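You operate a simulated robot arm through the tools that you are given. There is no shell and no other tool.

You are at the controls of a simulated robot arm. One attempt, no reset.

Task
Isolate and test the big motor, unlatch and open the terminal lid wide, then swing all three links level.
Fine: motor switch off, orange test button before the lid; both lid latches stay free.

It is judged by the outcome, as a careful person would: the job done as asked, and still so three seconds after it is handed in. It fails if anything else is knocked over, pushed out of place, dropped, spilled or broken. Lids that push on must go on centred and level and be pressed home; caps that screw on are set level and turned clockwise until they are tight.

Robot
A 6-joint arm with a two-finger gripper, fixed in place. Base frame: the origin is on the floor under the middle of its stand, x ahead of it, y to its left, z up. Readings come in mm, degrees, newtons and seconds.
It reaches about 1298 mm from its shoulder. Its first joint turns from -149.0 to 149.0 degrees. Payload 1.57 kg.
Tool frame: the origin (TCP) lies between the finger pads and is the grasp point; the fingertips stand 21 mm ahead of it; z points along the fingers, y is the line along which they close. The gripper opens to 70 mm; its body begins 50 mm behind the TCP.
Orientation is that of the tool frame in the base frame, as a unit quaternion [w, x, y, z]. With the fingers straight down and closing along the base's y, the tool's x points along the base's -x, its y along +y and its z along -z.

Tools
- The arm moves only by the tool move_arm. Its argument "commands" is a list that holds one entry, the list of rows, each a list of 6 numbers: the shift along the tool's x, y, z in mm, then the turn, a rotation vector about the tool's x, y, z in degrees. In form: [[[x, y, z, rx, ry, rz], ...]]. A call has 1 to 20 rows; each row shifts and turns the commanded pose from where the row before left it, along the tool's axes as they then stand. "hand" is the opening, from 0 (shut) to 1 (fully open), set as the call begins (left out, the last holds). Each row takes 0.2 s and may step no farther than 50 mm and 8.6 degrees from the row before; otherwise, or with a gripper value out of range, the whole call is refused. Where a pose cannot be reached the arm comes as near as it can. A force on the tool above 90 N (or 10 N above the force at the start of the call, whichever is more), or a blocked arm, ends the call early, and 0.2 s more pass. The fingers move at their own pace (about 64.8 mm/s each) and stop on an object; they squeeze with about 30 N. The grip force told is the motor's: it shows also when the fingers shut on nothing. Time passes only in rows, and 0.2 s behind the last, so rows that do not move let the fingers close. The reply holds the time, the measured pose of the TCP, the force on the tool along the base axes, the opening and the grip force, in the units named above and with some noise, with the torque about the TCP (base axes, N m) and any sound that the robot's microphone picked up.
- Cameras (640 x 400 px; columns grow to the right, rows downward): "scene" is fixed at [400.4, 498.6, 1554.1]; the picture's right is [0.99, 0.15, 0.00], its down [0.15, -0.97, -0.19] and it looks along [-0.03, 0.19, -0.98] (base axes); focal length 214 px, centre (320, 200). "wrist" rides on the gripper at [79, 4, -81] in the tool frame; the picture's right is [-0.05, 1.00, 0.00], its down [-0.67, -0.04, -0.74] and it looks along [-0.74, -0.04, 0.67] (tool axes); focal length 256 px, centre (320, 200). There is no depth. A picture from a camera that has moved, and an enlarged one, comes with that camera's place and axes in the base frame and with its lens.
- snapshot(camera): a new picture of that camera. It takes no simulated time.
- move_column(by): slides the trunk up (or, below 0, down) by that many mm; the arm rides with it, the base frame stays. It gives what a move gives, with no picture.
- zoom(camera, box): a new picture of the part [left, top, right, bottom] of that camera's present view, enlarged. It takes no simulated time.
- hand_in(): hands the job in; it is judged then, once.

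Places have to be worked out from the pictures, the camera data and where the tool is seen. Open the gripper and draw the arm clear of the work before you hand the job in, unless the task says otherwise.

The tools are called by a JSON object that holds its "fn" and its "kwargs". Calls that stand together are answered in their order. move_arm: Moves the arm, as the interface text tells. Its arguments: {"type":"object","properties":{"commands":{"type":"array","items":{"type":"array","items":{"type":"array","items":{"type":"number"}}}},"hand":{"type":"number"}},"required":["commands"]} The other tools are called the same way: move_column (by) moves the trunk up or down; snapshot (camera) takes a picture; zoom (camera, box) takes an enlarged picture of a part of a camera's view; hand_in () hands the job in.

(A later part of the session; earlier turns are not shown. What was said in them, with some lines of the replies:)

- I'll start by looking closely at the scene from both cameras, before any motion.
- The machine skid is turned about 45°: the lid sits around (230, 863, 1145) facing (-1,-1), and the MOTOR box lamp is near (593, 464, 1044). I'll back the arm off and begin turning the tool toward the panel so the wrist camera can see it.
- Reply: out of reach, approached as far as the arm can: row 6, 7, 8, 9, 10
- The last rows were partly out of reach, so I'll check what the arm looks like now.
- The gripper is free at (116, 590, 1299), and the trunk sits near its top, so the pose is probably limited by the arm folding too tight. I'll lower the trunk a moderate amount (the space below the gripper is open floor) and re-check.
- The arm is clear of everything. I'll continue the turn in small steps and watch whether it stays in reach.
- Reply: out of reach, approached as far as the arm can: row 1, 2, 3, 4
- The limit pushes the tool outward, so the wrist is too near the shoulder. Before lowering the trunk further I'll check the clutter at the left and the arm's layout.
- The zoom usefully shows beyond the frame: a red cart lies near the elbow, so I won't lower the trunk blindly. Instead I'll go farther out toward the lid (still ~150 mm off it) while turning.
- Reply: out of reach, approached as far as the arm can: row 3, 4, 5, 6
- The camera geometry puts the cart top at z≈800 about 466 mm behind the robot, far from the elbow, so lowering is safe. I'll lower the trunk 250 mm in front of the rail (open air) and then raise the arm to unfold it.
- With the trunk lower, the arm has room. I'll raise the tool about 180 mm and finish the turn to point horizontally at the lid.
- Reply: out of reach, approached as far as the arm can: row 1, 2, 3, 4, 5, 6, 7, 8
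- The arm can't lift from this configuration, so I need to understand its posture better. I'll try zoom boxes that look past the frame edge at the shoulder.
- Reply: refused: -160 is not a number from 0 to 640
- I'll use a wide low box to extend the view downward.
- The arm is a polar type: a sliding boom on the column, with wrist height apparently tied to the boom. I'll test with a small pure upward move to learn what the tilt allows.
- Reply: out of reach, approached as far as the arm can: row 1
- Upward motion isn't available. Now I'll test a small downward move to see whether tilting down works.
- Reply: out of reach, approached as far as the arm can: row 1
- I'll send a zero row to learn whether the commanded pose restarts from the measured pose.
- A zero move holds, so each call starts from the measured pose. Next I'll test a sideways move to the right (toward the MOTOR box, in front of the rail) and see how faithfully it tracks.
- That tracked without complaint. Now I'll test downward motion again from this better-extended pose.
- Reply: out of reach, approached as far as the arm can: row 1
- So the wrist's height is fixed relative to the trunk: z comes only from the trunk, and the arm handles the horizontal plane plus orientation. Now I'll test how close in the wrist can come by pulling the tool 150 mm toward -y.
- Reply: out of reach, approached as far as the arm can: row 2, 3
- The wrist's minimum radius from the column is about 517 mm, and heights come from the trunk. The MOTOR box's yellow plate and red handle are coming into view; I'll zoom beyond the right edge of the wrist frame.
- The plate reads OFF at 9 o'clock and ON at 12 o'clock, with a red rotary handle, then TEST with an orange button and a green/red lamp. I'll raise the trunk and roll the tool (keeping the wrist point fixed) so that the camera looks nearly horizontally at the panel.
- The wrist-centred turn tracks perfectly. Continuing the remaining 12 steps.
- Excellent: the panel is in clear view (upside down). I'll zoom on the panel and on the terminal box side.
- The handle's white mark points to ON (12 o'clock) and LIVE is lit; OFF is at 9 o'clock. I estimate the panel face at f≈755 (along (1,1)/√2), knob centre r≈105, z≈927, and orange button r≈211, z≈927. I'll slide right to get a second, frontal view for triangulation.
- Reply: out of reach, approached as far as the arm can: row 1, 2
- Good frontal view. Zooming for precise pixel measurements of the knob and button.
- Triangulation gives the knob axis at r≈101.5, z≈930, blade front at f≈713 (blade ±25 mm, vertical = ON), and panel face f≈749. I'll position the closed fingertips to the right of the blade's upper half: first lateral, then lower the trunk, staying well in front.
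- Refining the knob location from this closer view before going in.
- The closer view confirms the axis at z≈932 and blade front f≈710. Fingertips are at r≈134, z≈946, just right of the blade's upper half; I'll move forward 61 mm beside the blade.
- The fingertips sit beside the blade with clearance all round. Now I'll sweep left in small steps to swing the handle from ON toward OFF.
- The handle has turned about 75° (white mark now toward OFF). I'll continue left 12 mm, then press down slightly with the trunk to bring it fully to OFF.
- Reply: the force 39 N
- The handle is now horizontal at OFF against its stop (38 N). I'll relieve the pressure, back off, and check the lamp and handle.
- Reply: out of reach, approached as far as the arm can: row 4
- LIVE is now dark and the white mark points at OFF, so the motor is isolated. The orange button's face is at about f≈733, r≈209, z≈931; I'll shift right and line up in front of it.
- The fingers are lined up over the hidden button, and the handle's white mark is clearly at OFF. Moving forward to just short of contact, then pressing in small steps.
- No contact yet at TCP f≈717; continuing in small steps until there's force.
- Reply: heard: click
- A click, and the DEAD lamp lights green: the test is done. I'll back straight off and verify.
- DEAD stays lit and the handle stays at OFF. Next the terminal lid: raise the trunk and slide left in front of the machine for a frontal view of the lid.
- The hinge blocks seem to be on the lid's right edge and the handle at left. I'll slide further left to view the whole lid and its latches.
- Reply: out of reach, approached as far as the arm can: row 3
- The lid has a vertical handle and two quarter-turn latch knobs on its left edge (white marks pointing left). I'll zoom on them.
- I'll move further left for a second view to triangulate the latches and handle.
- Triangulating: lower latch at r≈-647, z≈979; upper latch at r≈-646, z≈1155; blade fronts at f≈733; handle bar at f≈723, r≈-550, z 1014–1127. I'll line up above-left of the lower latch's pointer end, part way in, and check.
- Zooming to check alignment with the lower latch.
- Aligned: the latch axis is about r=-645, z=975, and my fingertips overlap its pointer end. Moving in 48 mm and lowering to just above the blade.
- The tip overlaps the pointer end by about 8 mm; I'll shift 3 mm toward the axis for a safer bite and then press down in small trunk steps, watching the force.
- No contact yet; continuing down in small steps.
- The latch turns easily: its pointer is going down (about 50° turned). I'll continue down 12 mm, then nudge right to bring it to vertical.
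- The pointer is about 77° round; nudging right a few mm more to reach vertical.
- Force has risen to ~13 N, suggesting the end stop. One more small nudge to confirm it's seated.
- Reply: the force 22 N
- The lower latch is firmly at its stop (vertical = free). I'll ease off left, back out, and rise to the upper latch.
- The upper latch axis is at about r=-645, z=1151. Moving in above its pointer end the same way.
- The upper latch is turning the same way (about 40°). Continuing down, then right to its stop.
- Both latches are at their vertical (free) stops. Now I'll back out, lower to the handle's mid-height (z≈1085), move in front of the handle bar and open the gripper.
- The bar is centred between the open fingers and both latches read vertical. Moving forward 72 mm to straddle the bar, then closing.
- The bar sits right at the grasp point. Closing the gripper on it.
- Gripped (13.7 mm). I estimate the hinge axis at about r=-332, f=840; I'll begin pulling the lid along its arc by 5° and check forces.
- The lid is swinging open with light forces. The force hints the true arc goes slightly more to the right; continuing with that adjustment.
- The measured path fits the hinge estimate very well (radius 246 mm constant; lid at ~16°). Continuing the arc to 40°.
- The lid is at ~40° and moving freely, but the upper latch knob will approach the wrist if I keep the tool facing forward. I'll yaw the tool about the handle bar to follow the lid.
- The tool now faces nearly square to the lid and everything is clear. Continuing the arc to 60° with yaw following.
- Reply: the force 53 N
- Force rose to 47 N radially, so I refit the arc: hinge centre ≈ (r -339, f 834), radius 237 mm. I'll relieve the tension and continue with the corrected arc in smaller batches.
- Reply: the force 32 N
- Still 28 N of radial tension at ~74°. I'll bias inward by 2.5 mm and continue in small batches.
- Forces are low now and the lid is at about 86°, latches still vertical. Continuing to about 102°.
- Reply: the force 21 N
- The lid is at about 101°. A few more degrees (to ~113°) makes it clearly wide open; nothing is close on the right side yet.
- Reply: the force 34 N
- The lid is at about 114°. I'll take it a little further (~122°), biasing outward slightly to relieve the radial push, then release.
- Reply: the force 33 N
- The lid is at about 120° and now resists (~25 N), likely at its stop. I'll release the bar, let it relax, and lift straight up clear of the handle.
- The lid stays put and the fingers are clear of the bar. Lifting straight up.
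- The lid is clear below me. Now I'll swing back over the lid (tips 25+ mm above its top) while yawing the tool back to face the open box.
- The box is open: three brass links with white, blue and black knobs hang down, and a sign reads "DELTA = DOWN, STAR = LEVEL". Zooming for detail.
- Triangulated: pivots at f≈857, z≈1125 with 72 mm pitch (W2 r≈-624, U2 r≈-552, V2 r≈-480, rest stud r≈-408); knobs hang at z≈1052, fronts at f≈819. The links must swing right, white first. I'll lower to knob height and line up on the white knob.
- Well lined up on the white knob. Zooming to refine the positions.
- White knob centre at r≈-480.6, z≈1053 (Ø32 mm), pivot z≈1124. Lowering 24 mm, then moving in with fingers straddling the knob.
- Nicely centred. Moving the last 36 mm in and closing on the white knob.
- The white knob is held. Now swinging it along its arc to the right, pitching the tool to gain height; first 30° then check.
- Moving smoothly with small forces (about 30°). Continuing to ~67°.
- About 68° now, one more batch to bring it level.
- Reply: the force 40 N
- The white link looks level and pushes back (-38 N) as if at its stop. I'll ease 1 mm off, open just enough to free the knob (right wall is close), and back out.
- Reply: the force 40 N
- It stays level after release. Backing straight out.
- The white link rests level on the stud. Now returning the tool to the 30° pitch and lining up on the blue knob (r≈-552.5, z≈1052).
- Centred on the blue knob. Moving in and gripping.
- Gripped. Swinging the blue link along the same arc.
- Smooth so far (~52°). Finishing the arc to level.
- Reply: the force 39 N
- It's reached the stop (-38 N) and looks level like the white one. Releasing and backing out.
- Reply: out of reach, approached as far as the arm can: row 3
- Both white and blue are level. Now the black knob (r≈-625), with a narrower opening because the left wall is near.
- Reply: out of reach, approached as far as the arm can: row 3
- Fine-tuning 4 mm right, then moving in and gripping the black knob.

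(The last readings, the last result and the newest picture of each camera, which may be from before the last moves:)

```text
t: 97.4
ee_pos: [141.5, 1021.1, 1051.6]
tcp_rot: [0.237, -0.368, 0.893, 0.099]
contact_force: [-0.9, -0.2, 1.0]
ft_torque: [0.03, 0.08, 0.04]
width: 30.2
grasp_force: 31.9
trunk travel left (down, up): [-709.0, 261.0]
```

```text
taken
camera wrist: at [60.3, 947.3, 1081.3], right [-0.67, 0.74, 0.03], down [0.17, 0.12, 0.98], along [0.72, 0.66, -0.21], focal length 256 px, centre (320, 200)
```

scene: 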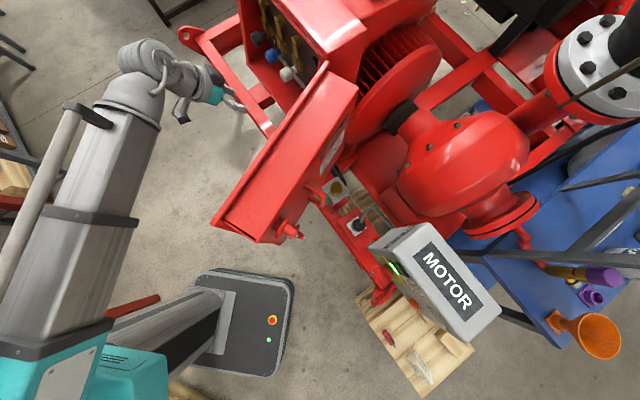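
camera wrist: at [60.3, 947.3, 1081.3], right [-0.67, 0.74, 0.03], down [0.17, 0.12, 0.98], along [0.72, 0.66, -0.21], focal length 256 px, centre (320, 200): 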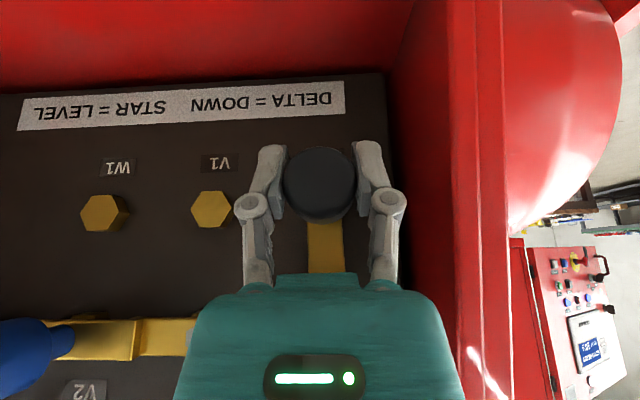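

Gripped. Swinging the black link along its arc.

{"fn": "move_arm", "kwargs": {"commands": [[[-0.31, -9.2, -0.54, 0, -0.38, 0], [-0.94, -9.1, -1.6, 0, -1.1, 0], [-1.59, -8.9, -2.6, 0, -1.75, 0], [-2.3, -8.4, -3.5, 0, -2.28, 0], [-3.06, -7.8, -4.29, 0, -2.69, 0], [-3.87, -7.0, -4.91, 0, -3.0, 0], [-4.7, -6.2, -5.36, 0, -3.22, 0]]]}}

{"fn": "snapshot", "kwargs": {"camera": "wrist"}}

```text
t: 99.0
ee_pos: [180.5, 982.0, 1080.2]
tcp_rot: [0.348, -0.353, 0.857, 0.144]
contact_force: [-3.3, -2.2, -4.2]
ft_torque: [-0.71, 0.35, 0.04]
width: 30.6
grasp_force: 31.8
trunk travel left (down, up): [-709.0, 261.0]
```

```text
taken
camera wrist: at [97.8, 904.7, 1080.9], right [-0.68, 0.74, 0.04], down [0.0, -0.06, 1.0], along [0.74, 0.68, 0.04], focal length 256 px, centre (320, 200)
```

wrist: 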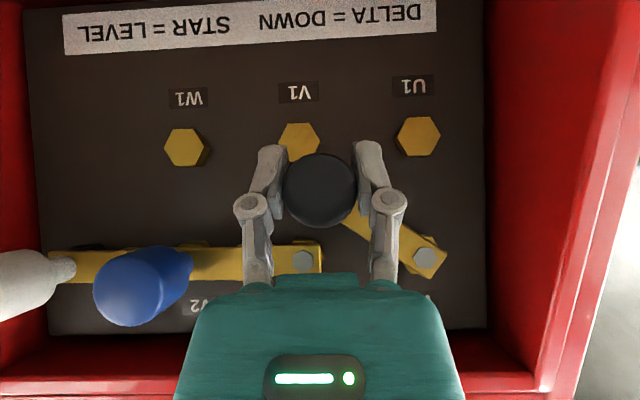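

About 52°, light forces. Finishing to level.

{"fn": "move_arm", "kwargs": {"commands": [[[-5.52, -5.27, -5.64, 0, -3.35, 0], [-6.3, -4.19, -5.72, 0, -3.43, 0], [-7.0, -3.05, -5.63, 0, -3.45, 0], [-7.59, -1.85, -5.38, 0, -3.42, 0]]]}}

{"fn": "move_arm", "kwargs": {"commands": [[[-8.03, -0.62, -5.0, 0, -3.36, 0]]]}}

{"fn": "snapshot", "kwargs": {"camera": "wrist"}}

```text
t: 100.0
ee_pos: [190.0, 973.1, 1114.8]
tcp_rot: [0.447, -0.333, 0.81, 0.184]
contact_force: [-3.0, 1.0, -2.6]
ft_torque: [-0.51, 0.19, -0.03]
width: 30.3
grasp_force: 31.8
trunk travel left (down, up): [-709.0, 261.0]
```

```text
t: 100.4
ee_pos: [191.1, 974.3, 1119.9]
tcp_rot: [0.468, -0.327, 0.798, 0.193]
contact_force: [-3.8, -7.0, -33.6]
ft_torque: [-0.54, 0.55, -0.01]
width: 30.3
grasp_force: 32.2
trunk travel left (down, up): [-709.0, 261.0]
```

```text
taken
camera wrist: at [110.7, 899.3, 1088.4], right [-0.68, 0.73, 0.05], down [-0.21, -0.26, 0.94], along [0.7, 0.64, 0.32], focal length 256 px, centre (320, 200)
```

wrist: 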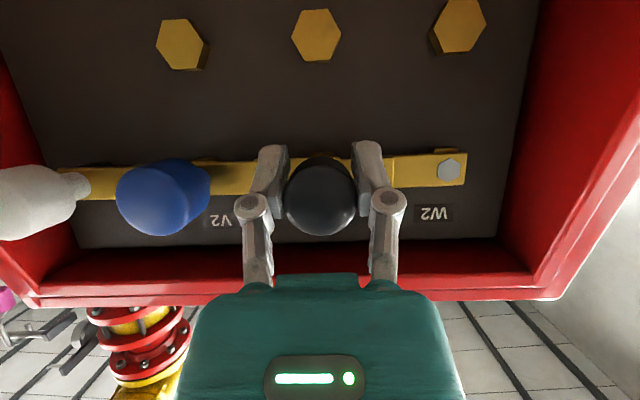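

The black link is level at its stop too. Releasing and backing out.

{"fn": "move_arm", "kwargs": {"commands": [[[0, 0, 0, 0, 0, 0], [0, 0, 0, 0, 0, 0]]], "hand": 0.56}}

{"fn": "move_arm", "kwargs": {"commands": [[[9.4, 0, -17.6, 0, 0, 0], [16.5, 0, -30.8, 0, 0, 0], [16.5, 0, -30.8, 0, 0, 0], [16.5, 0, -30.8, 0, 0, 0], [16.5, 0, -30.8, 0, 0, 0]]]}}

{"fn": "snapshot", "kwargs": {"camera": "wrist"}}

{"fn": "zoom", "kwargs": {"camera": "scene", "box": [200, 0, 360, 100]}}

```text
t: 101.0
ee_pos: [192.2, 972.3, 1124.0]
tcp_rot: [0.47, -0.328, 0.796, 0.195]
contact_force: [0.5, 0.8, 0.0]
ft_torque: [0.0, -0.01, -0.01]
width: 39.4
grasp_force: 0.0
trunk travel left (down, up): [-709.0, 261.0]
```

```text
t: 102.2
ee_pos: [78.5, 858.2, 1124.4]
tcp_rot: [0.471, -0.328, 0.795, 0.195]
contact_force: [-0.5, -0.5, -0.5]
ft_torque: [0.01, -0.01, 0.0]
width: 39.1
grasp_force: 0.1
trunk travel left (down, up): [-709.0, 261.0]
```

```text
taken
camera wrist: at [-1.2, 783.4, 1091.9], right [-0.69, 0.73, 0.05], down [-0.21, -0.26, 0.94], along [0.7, 0.64, 0.33], focal length 256 px, centre (320, 200)
```

wrist: 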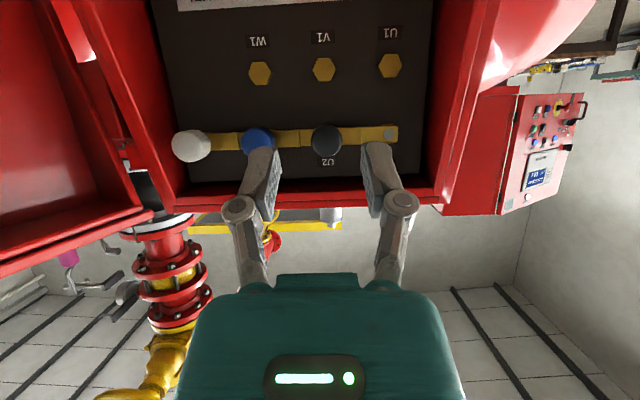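

```text
4.00 times, centred on (280, 50) of scene
camera zoom: at [400.4, 498.6, 1554.1], right [0.99, 0.15, 0.0], down [0.15, -0.97, -0.19], along [-0.03, 0.19, -0.98], focal length 858 px, centre (480, 800)
```

zoom: 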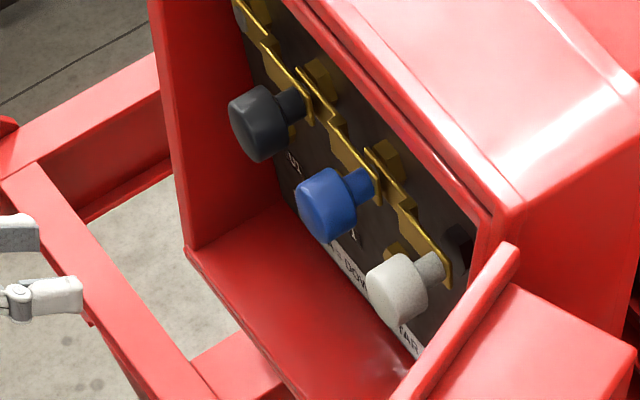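

All three links are in a row. Zooming to check that they are truly level and to check the lid and panel.

{"fn": "zoom", "kwargs": {"camera": "wrist", "box": [160, 90, 420, 200]}}

{"fn": "snapshot", "kwargs": {"camera": "scene"}}

{"fn": "zoom", "kwargs": {"camera": "scene", "box": [200, 130, 440, 300]}}

```text
2.46 times, centred on (290, 145) of wrist
camera zoom: at [-1.2, 783.4, 1091.9], right [-0.69, 0.73, 0.05], down [-0.21, -0.26, 0.94], along [0.7, 0.64, 0.33], focal length 630 px, centre (394, 335)
```

zoom: 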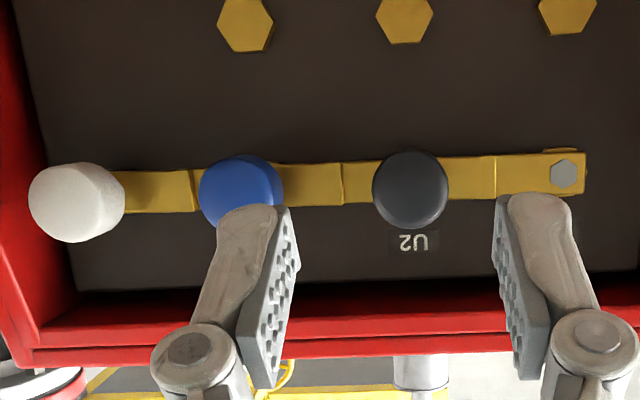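

```text
taken
```

scene: 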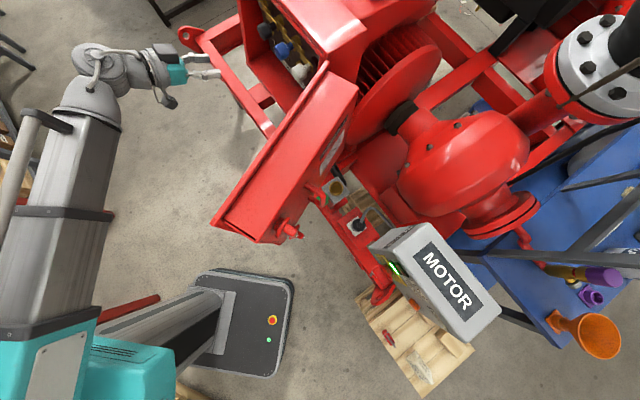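

```text
2.35 times, centred on (320, 215) of scene
camera zoom: at [400.4, 498.6, 1554.1], right [0.99, 0.15, 0.0], down [0.15, -0.97, -0.19], along [-0.03, 0.19, -0.98], focal length 505 px, centre (320, 165)
```

zoom: 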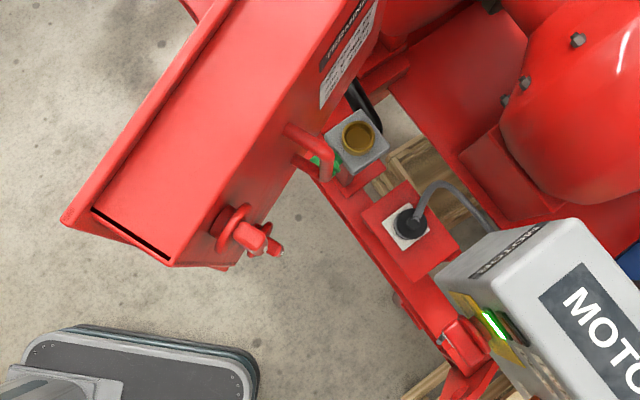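

All three links lie in one level line, DEAD is still lit, the handle is at OFF and the lid stays wide open. I'll open the gripper fully and draw the arm well clear.

{"fn": "move_arm", "kwargs": {"commands": [[[16.5, 0, -30.8, 0, 0, 0], [16.5, 0, -30.8, 0, 0, 0], [16.5, 0, -30.8, 0, 0, 0], [16.5, 0, -30.8, 0, 0, 0]]], "hand": 1}}

{"fn": "snapshot", "kwargs": {"camera": "wrist"}}

{"fn": "snapshot", "kwargs": {"camera": "scene"}}

```text
t: 103.2
ee_pos: [-19.1, 761.9, 1123.0]
tcp_rot: [0.471, -0.327, 0.795, 0.195]
contact_force: [-0.5, 1.1, 0.1]
ft_torque: [-0.01, 0.04, 0.02]
width: 69.8
grasp_force: 0.1
trunk travel left (down, up): [-709.0, 261.0]
```

```text
taken
camera wrist: at [-99.6, 686.4, 1091.8], right [-0.69, 0.73, 0.05], down [-0.21, -0.26, 0.94], along [0.7, 0.64, 0.33], focal length 256 px, centre (320, 200)
```

wrist: 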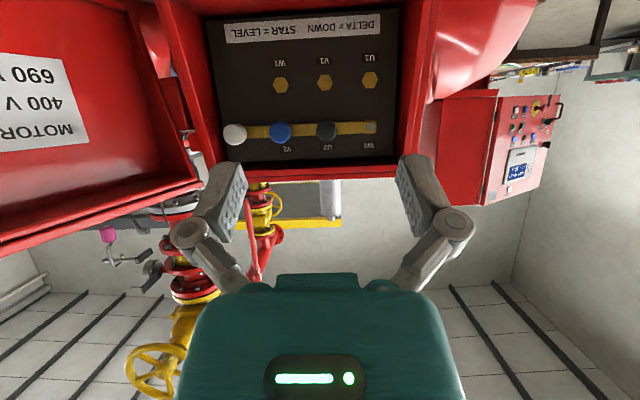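

```text
taken
```

scene: 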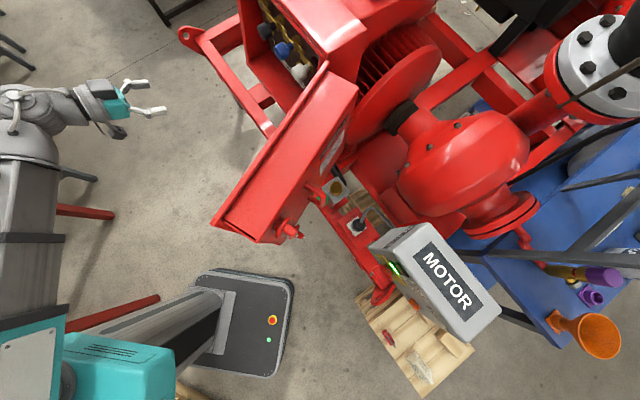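

Checking the latches on the opened lid and the control panel once more from the scene camera.

{"fn": "zoom", "kwargs": {"camera": "scene", "box": [260, 190, 330, 250]}}

{"fn": "zoom", "kwargs": {"camera": "scene", "box": [360, 230, 460, 300]}}

{"fn": "zoom", "kwargs": {"camera": "wrist", "box": [200, 20, 420, 180]}}

```text
6.67 times, centred on (295, 220) of scene
camera zoom: at [400.4, 498.6, 1554.1], right [0.99, 0.15, 0.0], down [0.15, -0.97, -0.19], along [-0.03, 0.19, -0.98], focal length 1430 px, centre (487, 67)
```

zoom: 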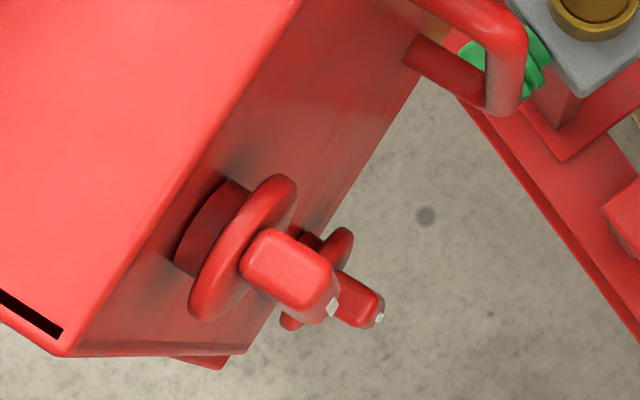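

```text
5.71 times, centred on (410, 265) of scene
camera zoom: at [400.4, 498.6, 1554.1], right [0.99, 0.15, 0.0], down [0.15, -0.97, -0.19], along [-0.03, 0.19, -0.98], focal length 1226 px, centre (-194, -171)
```

zoom: 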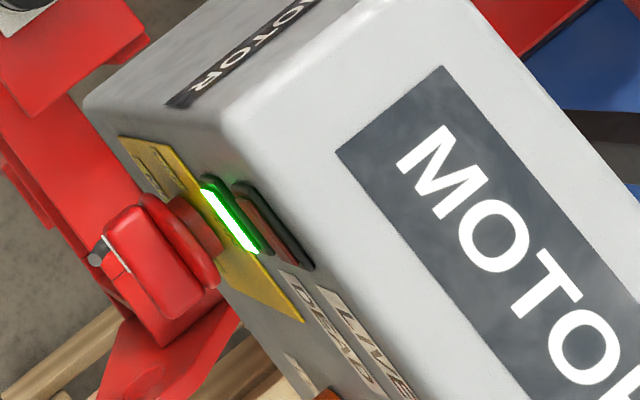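

```text
2.50 times, centred on (310, 100) of wrist
camera zoom: at [-99.6, 686.4, 1091.8], right [-0.69, 0.73, 0.05], down [-0.21, -0.26, 0.94], along [0.7, 0.64, 0.33], focal length 640 px, centre (345, 450)
```

zoom: 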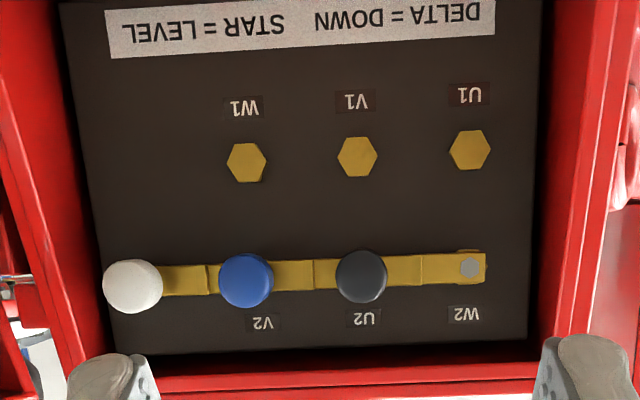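

Final state checks out:

- **Motor:** the switch is at OFF, LIVE is dark and DEAD is lit after the test press.
- **Lid:** it is standing wide open, with both latch pointers vertical (free).
- **Links:** all three are level, parallel to the terminal row.
- **Arm:** the gripper is open and clear of the work.

Handing in.

{"fn": "hand_in", "kwargs": {}}

```text
The job is handed in.
```

The job is done and handed in, with no verdict back from the judging yet.

- **Isolation:** the motor switch is at OFF and the LIVE lamp went dark.
- **Test:** I pressed the orange button before touching the lid. It clicked, and the green DEAD lamp lit and stayed lit.
- **Lid:** both latches were turned to their vertical stops and left free. The lid stands open at about 120°, where it began to resist.
- **Links:** white, blue and black all swung to the right onto their stops. In the last pictures they sit level, parallel to the row of terminals.

I saw nothing knocked over or moved out of place. The arm finished clear of the work with the gripper open.
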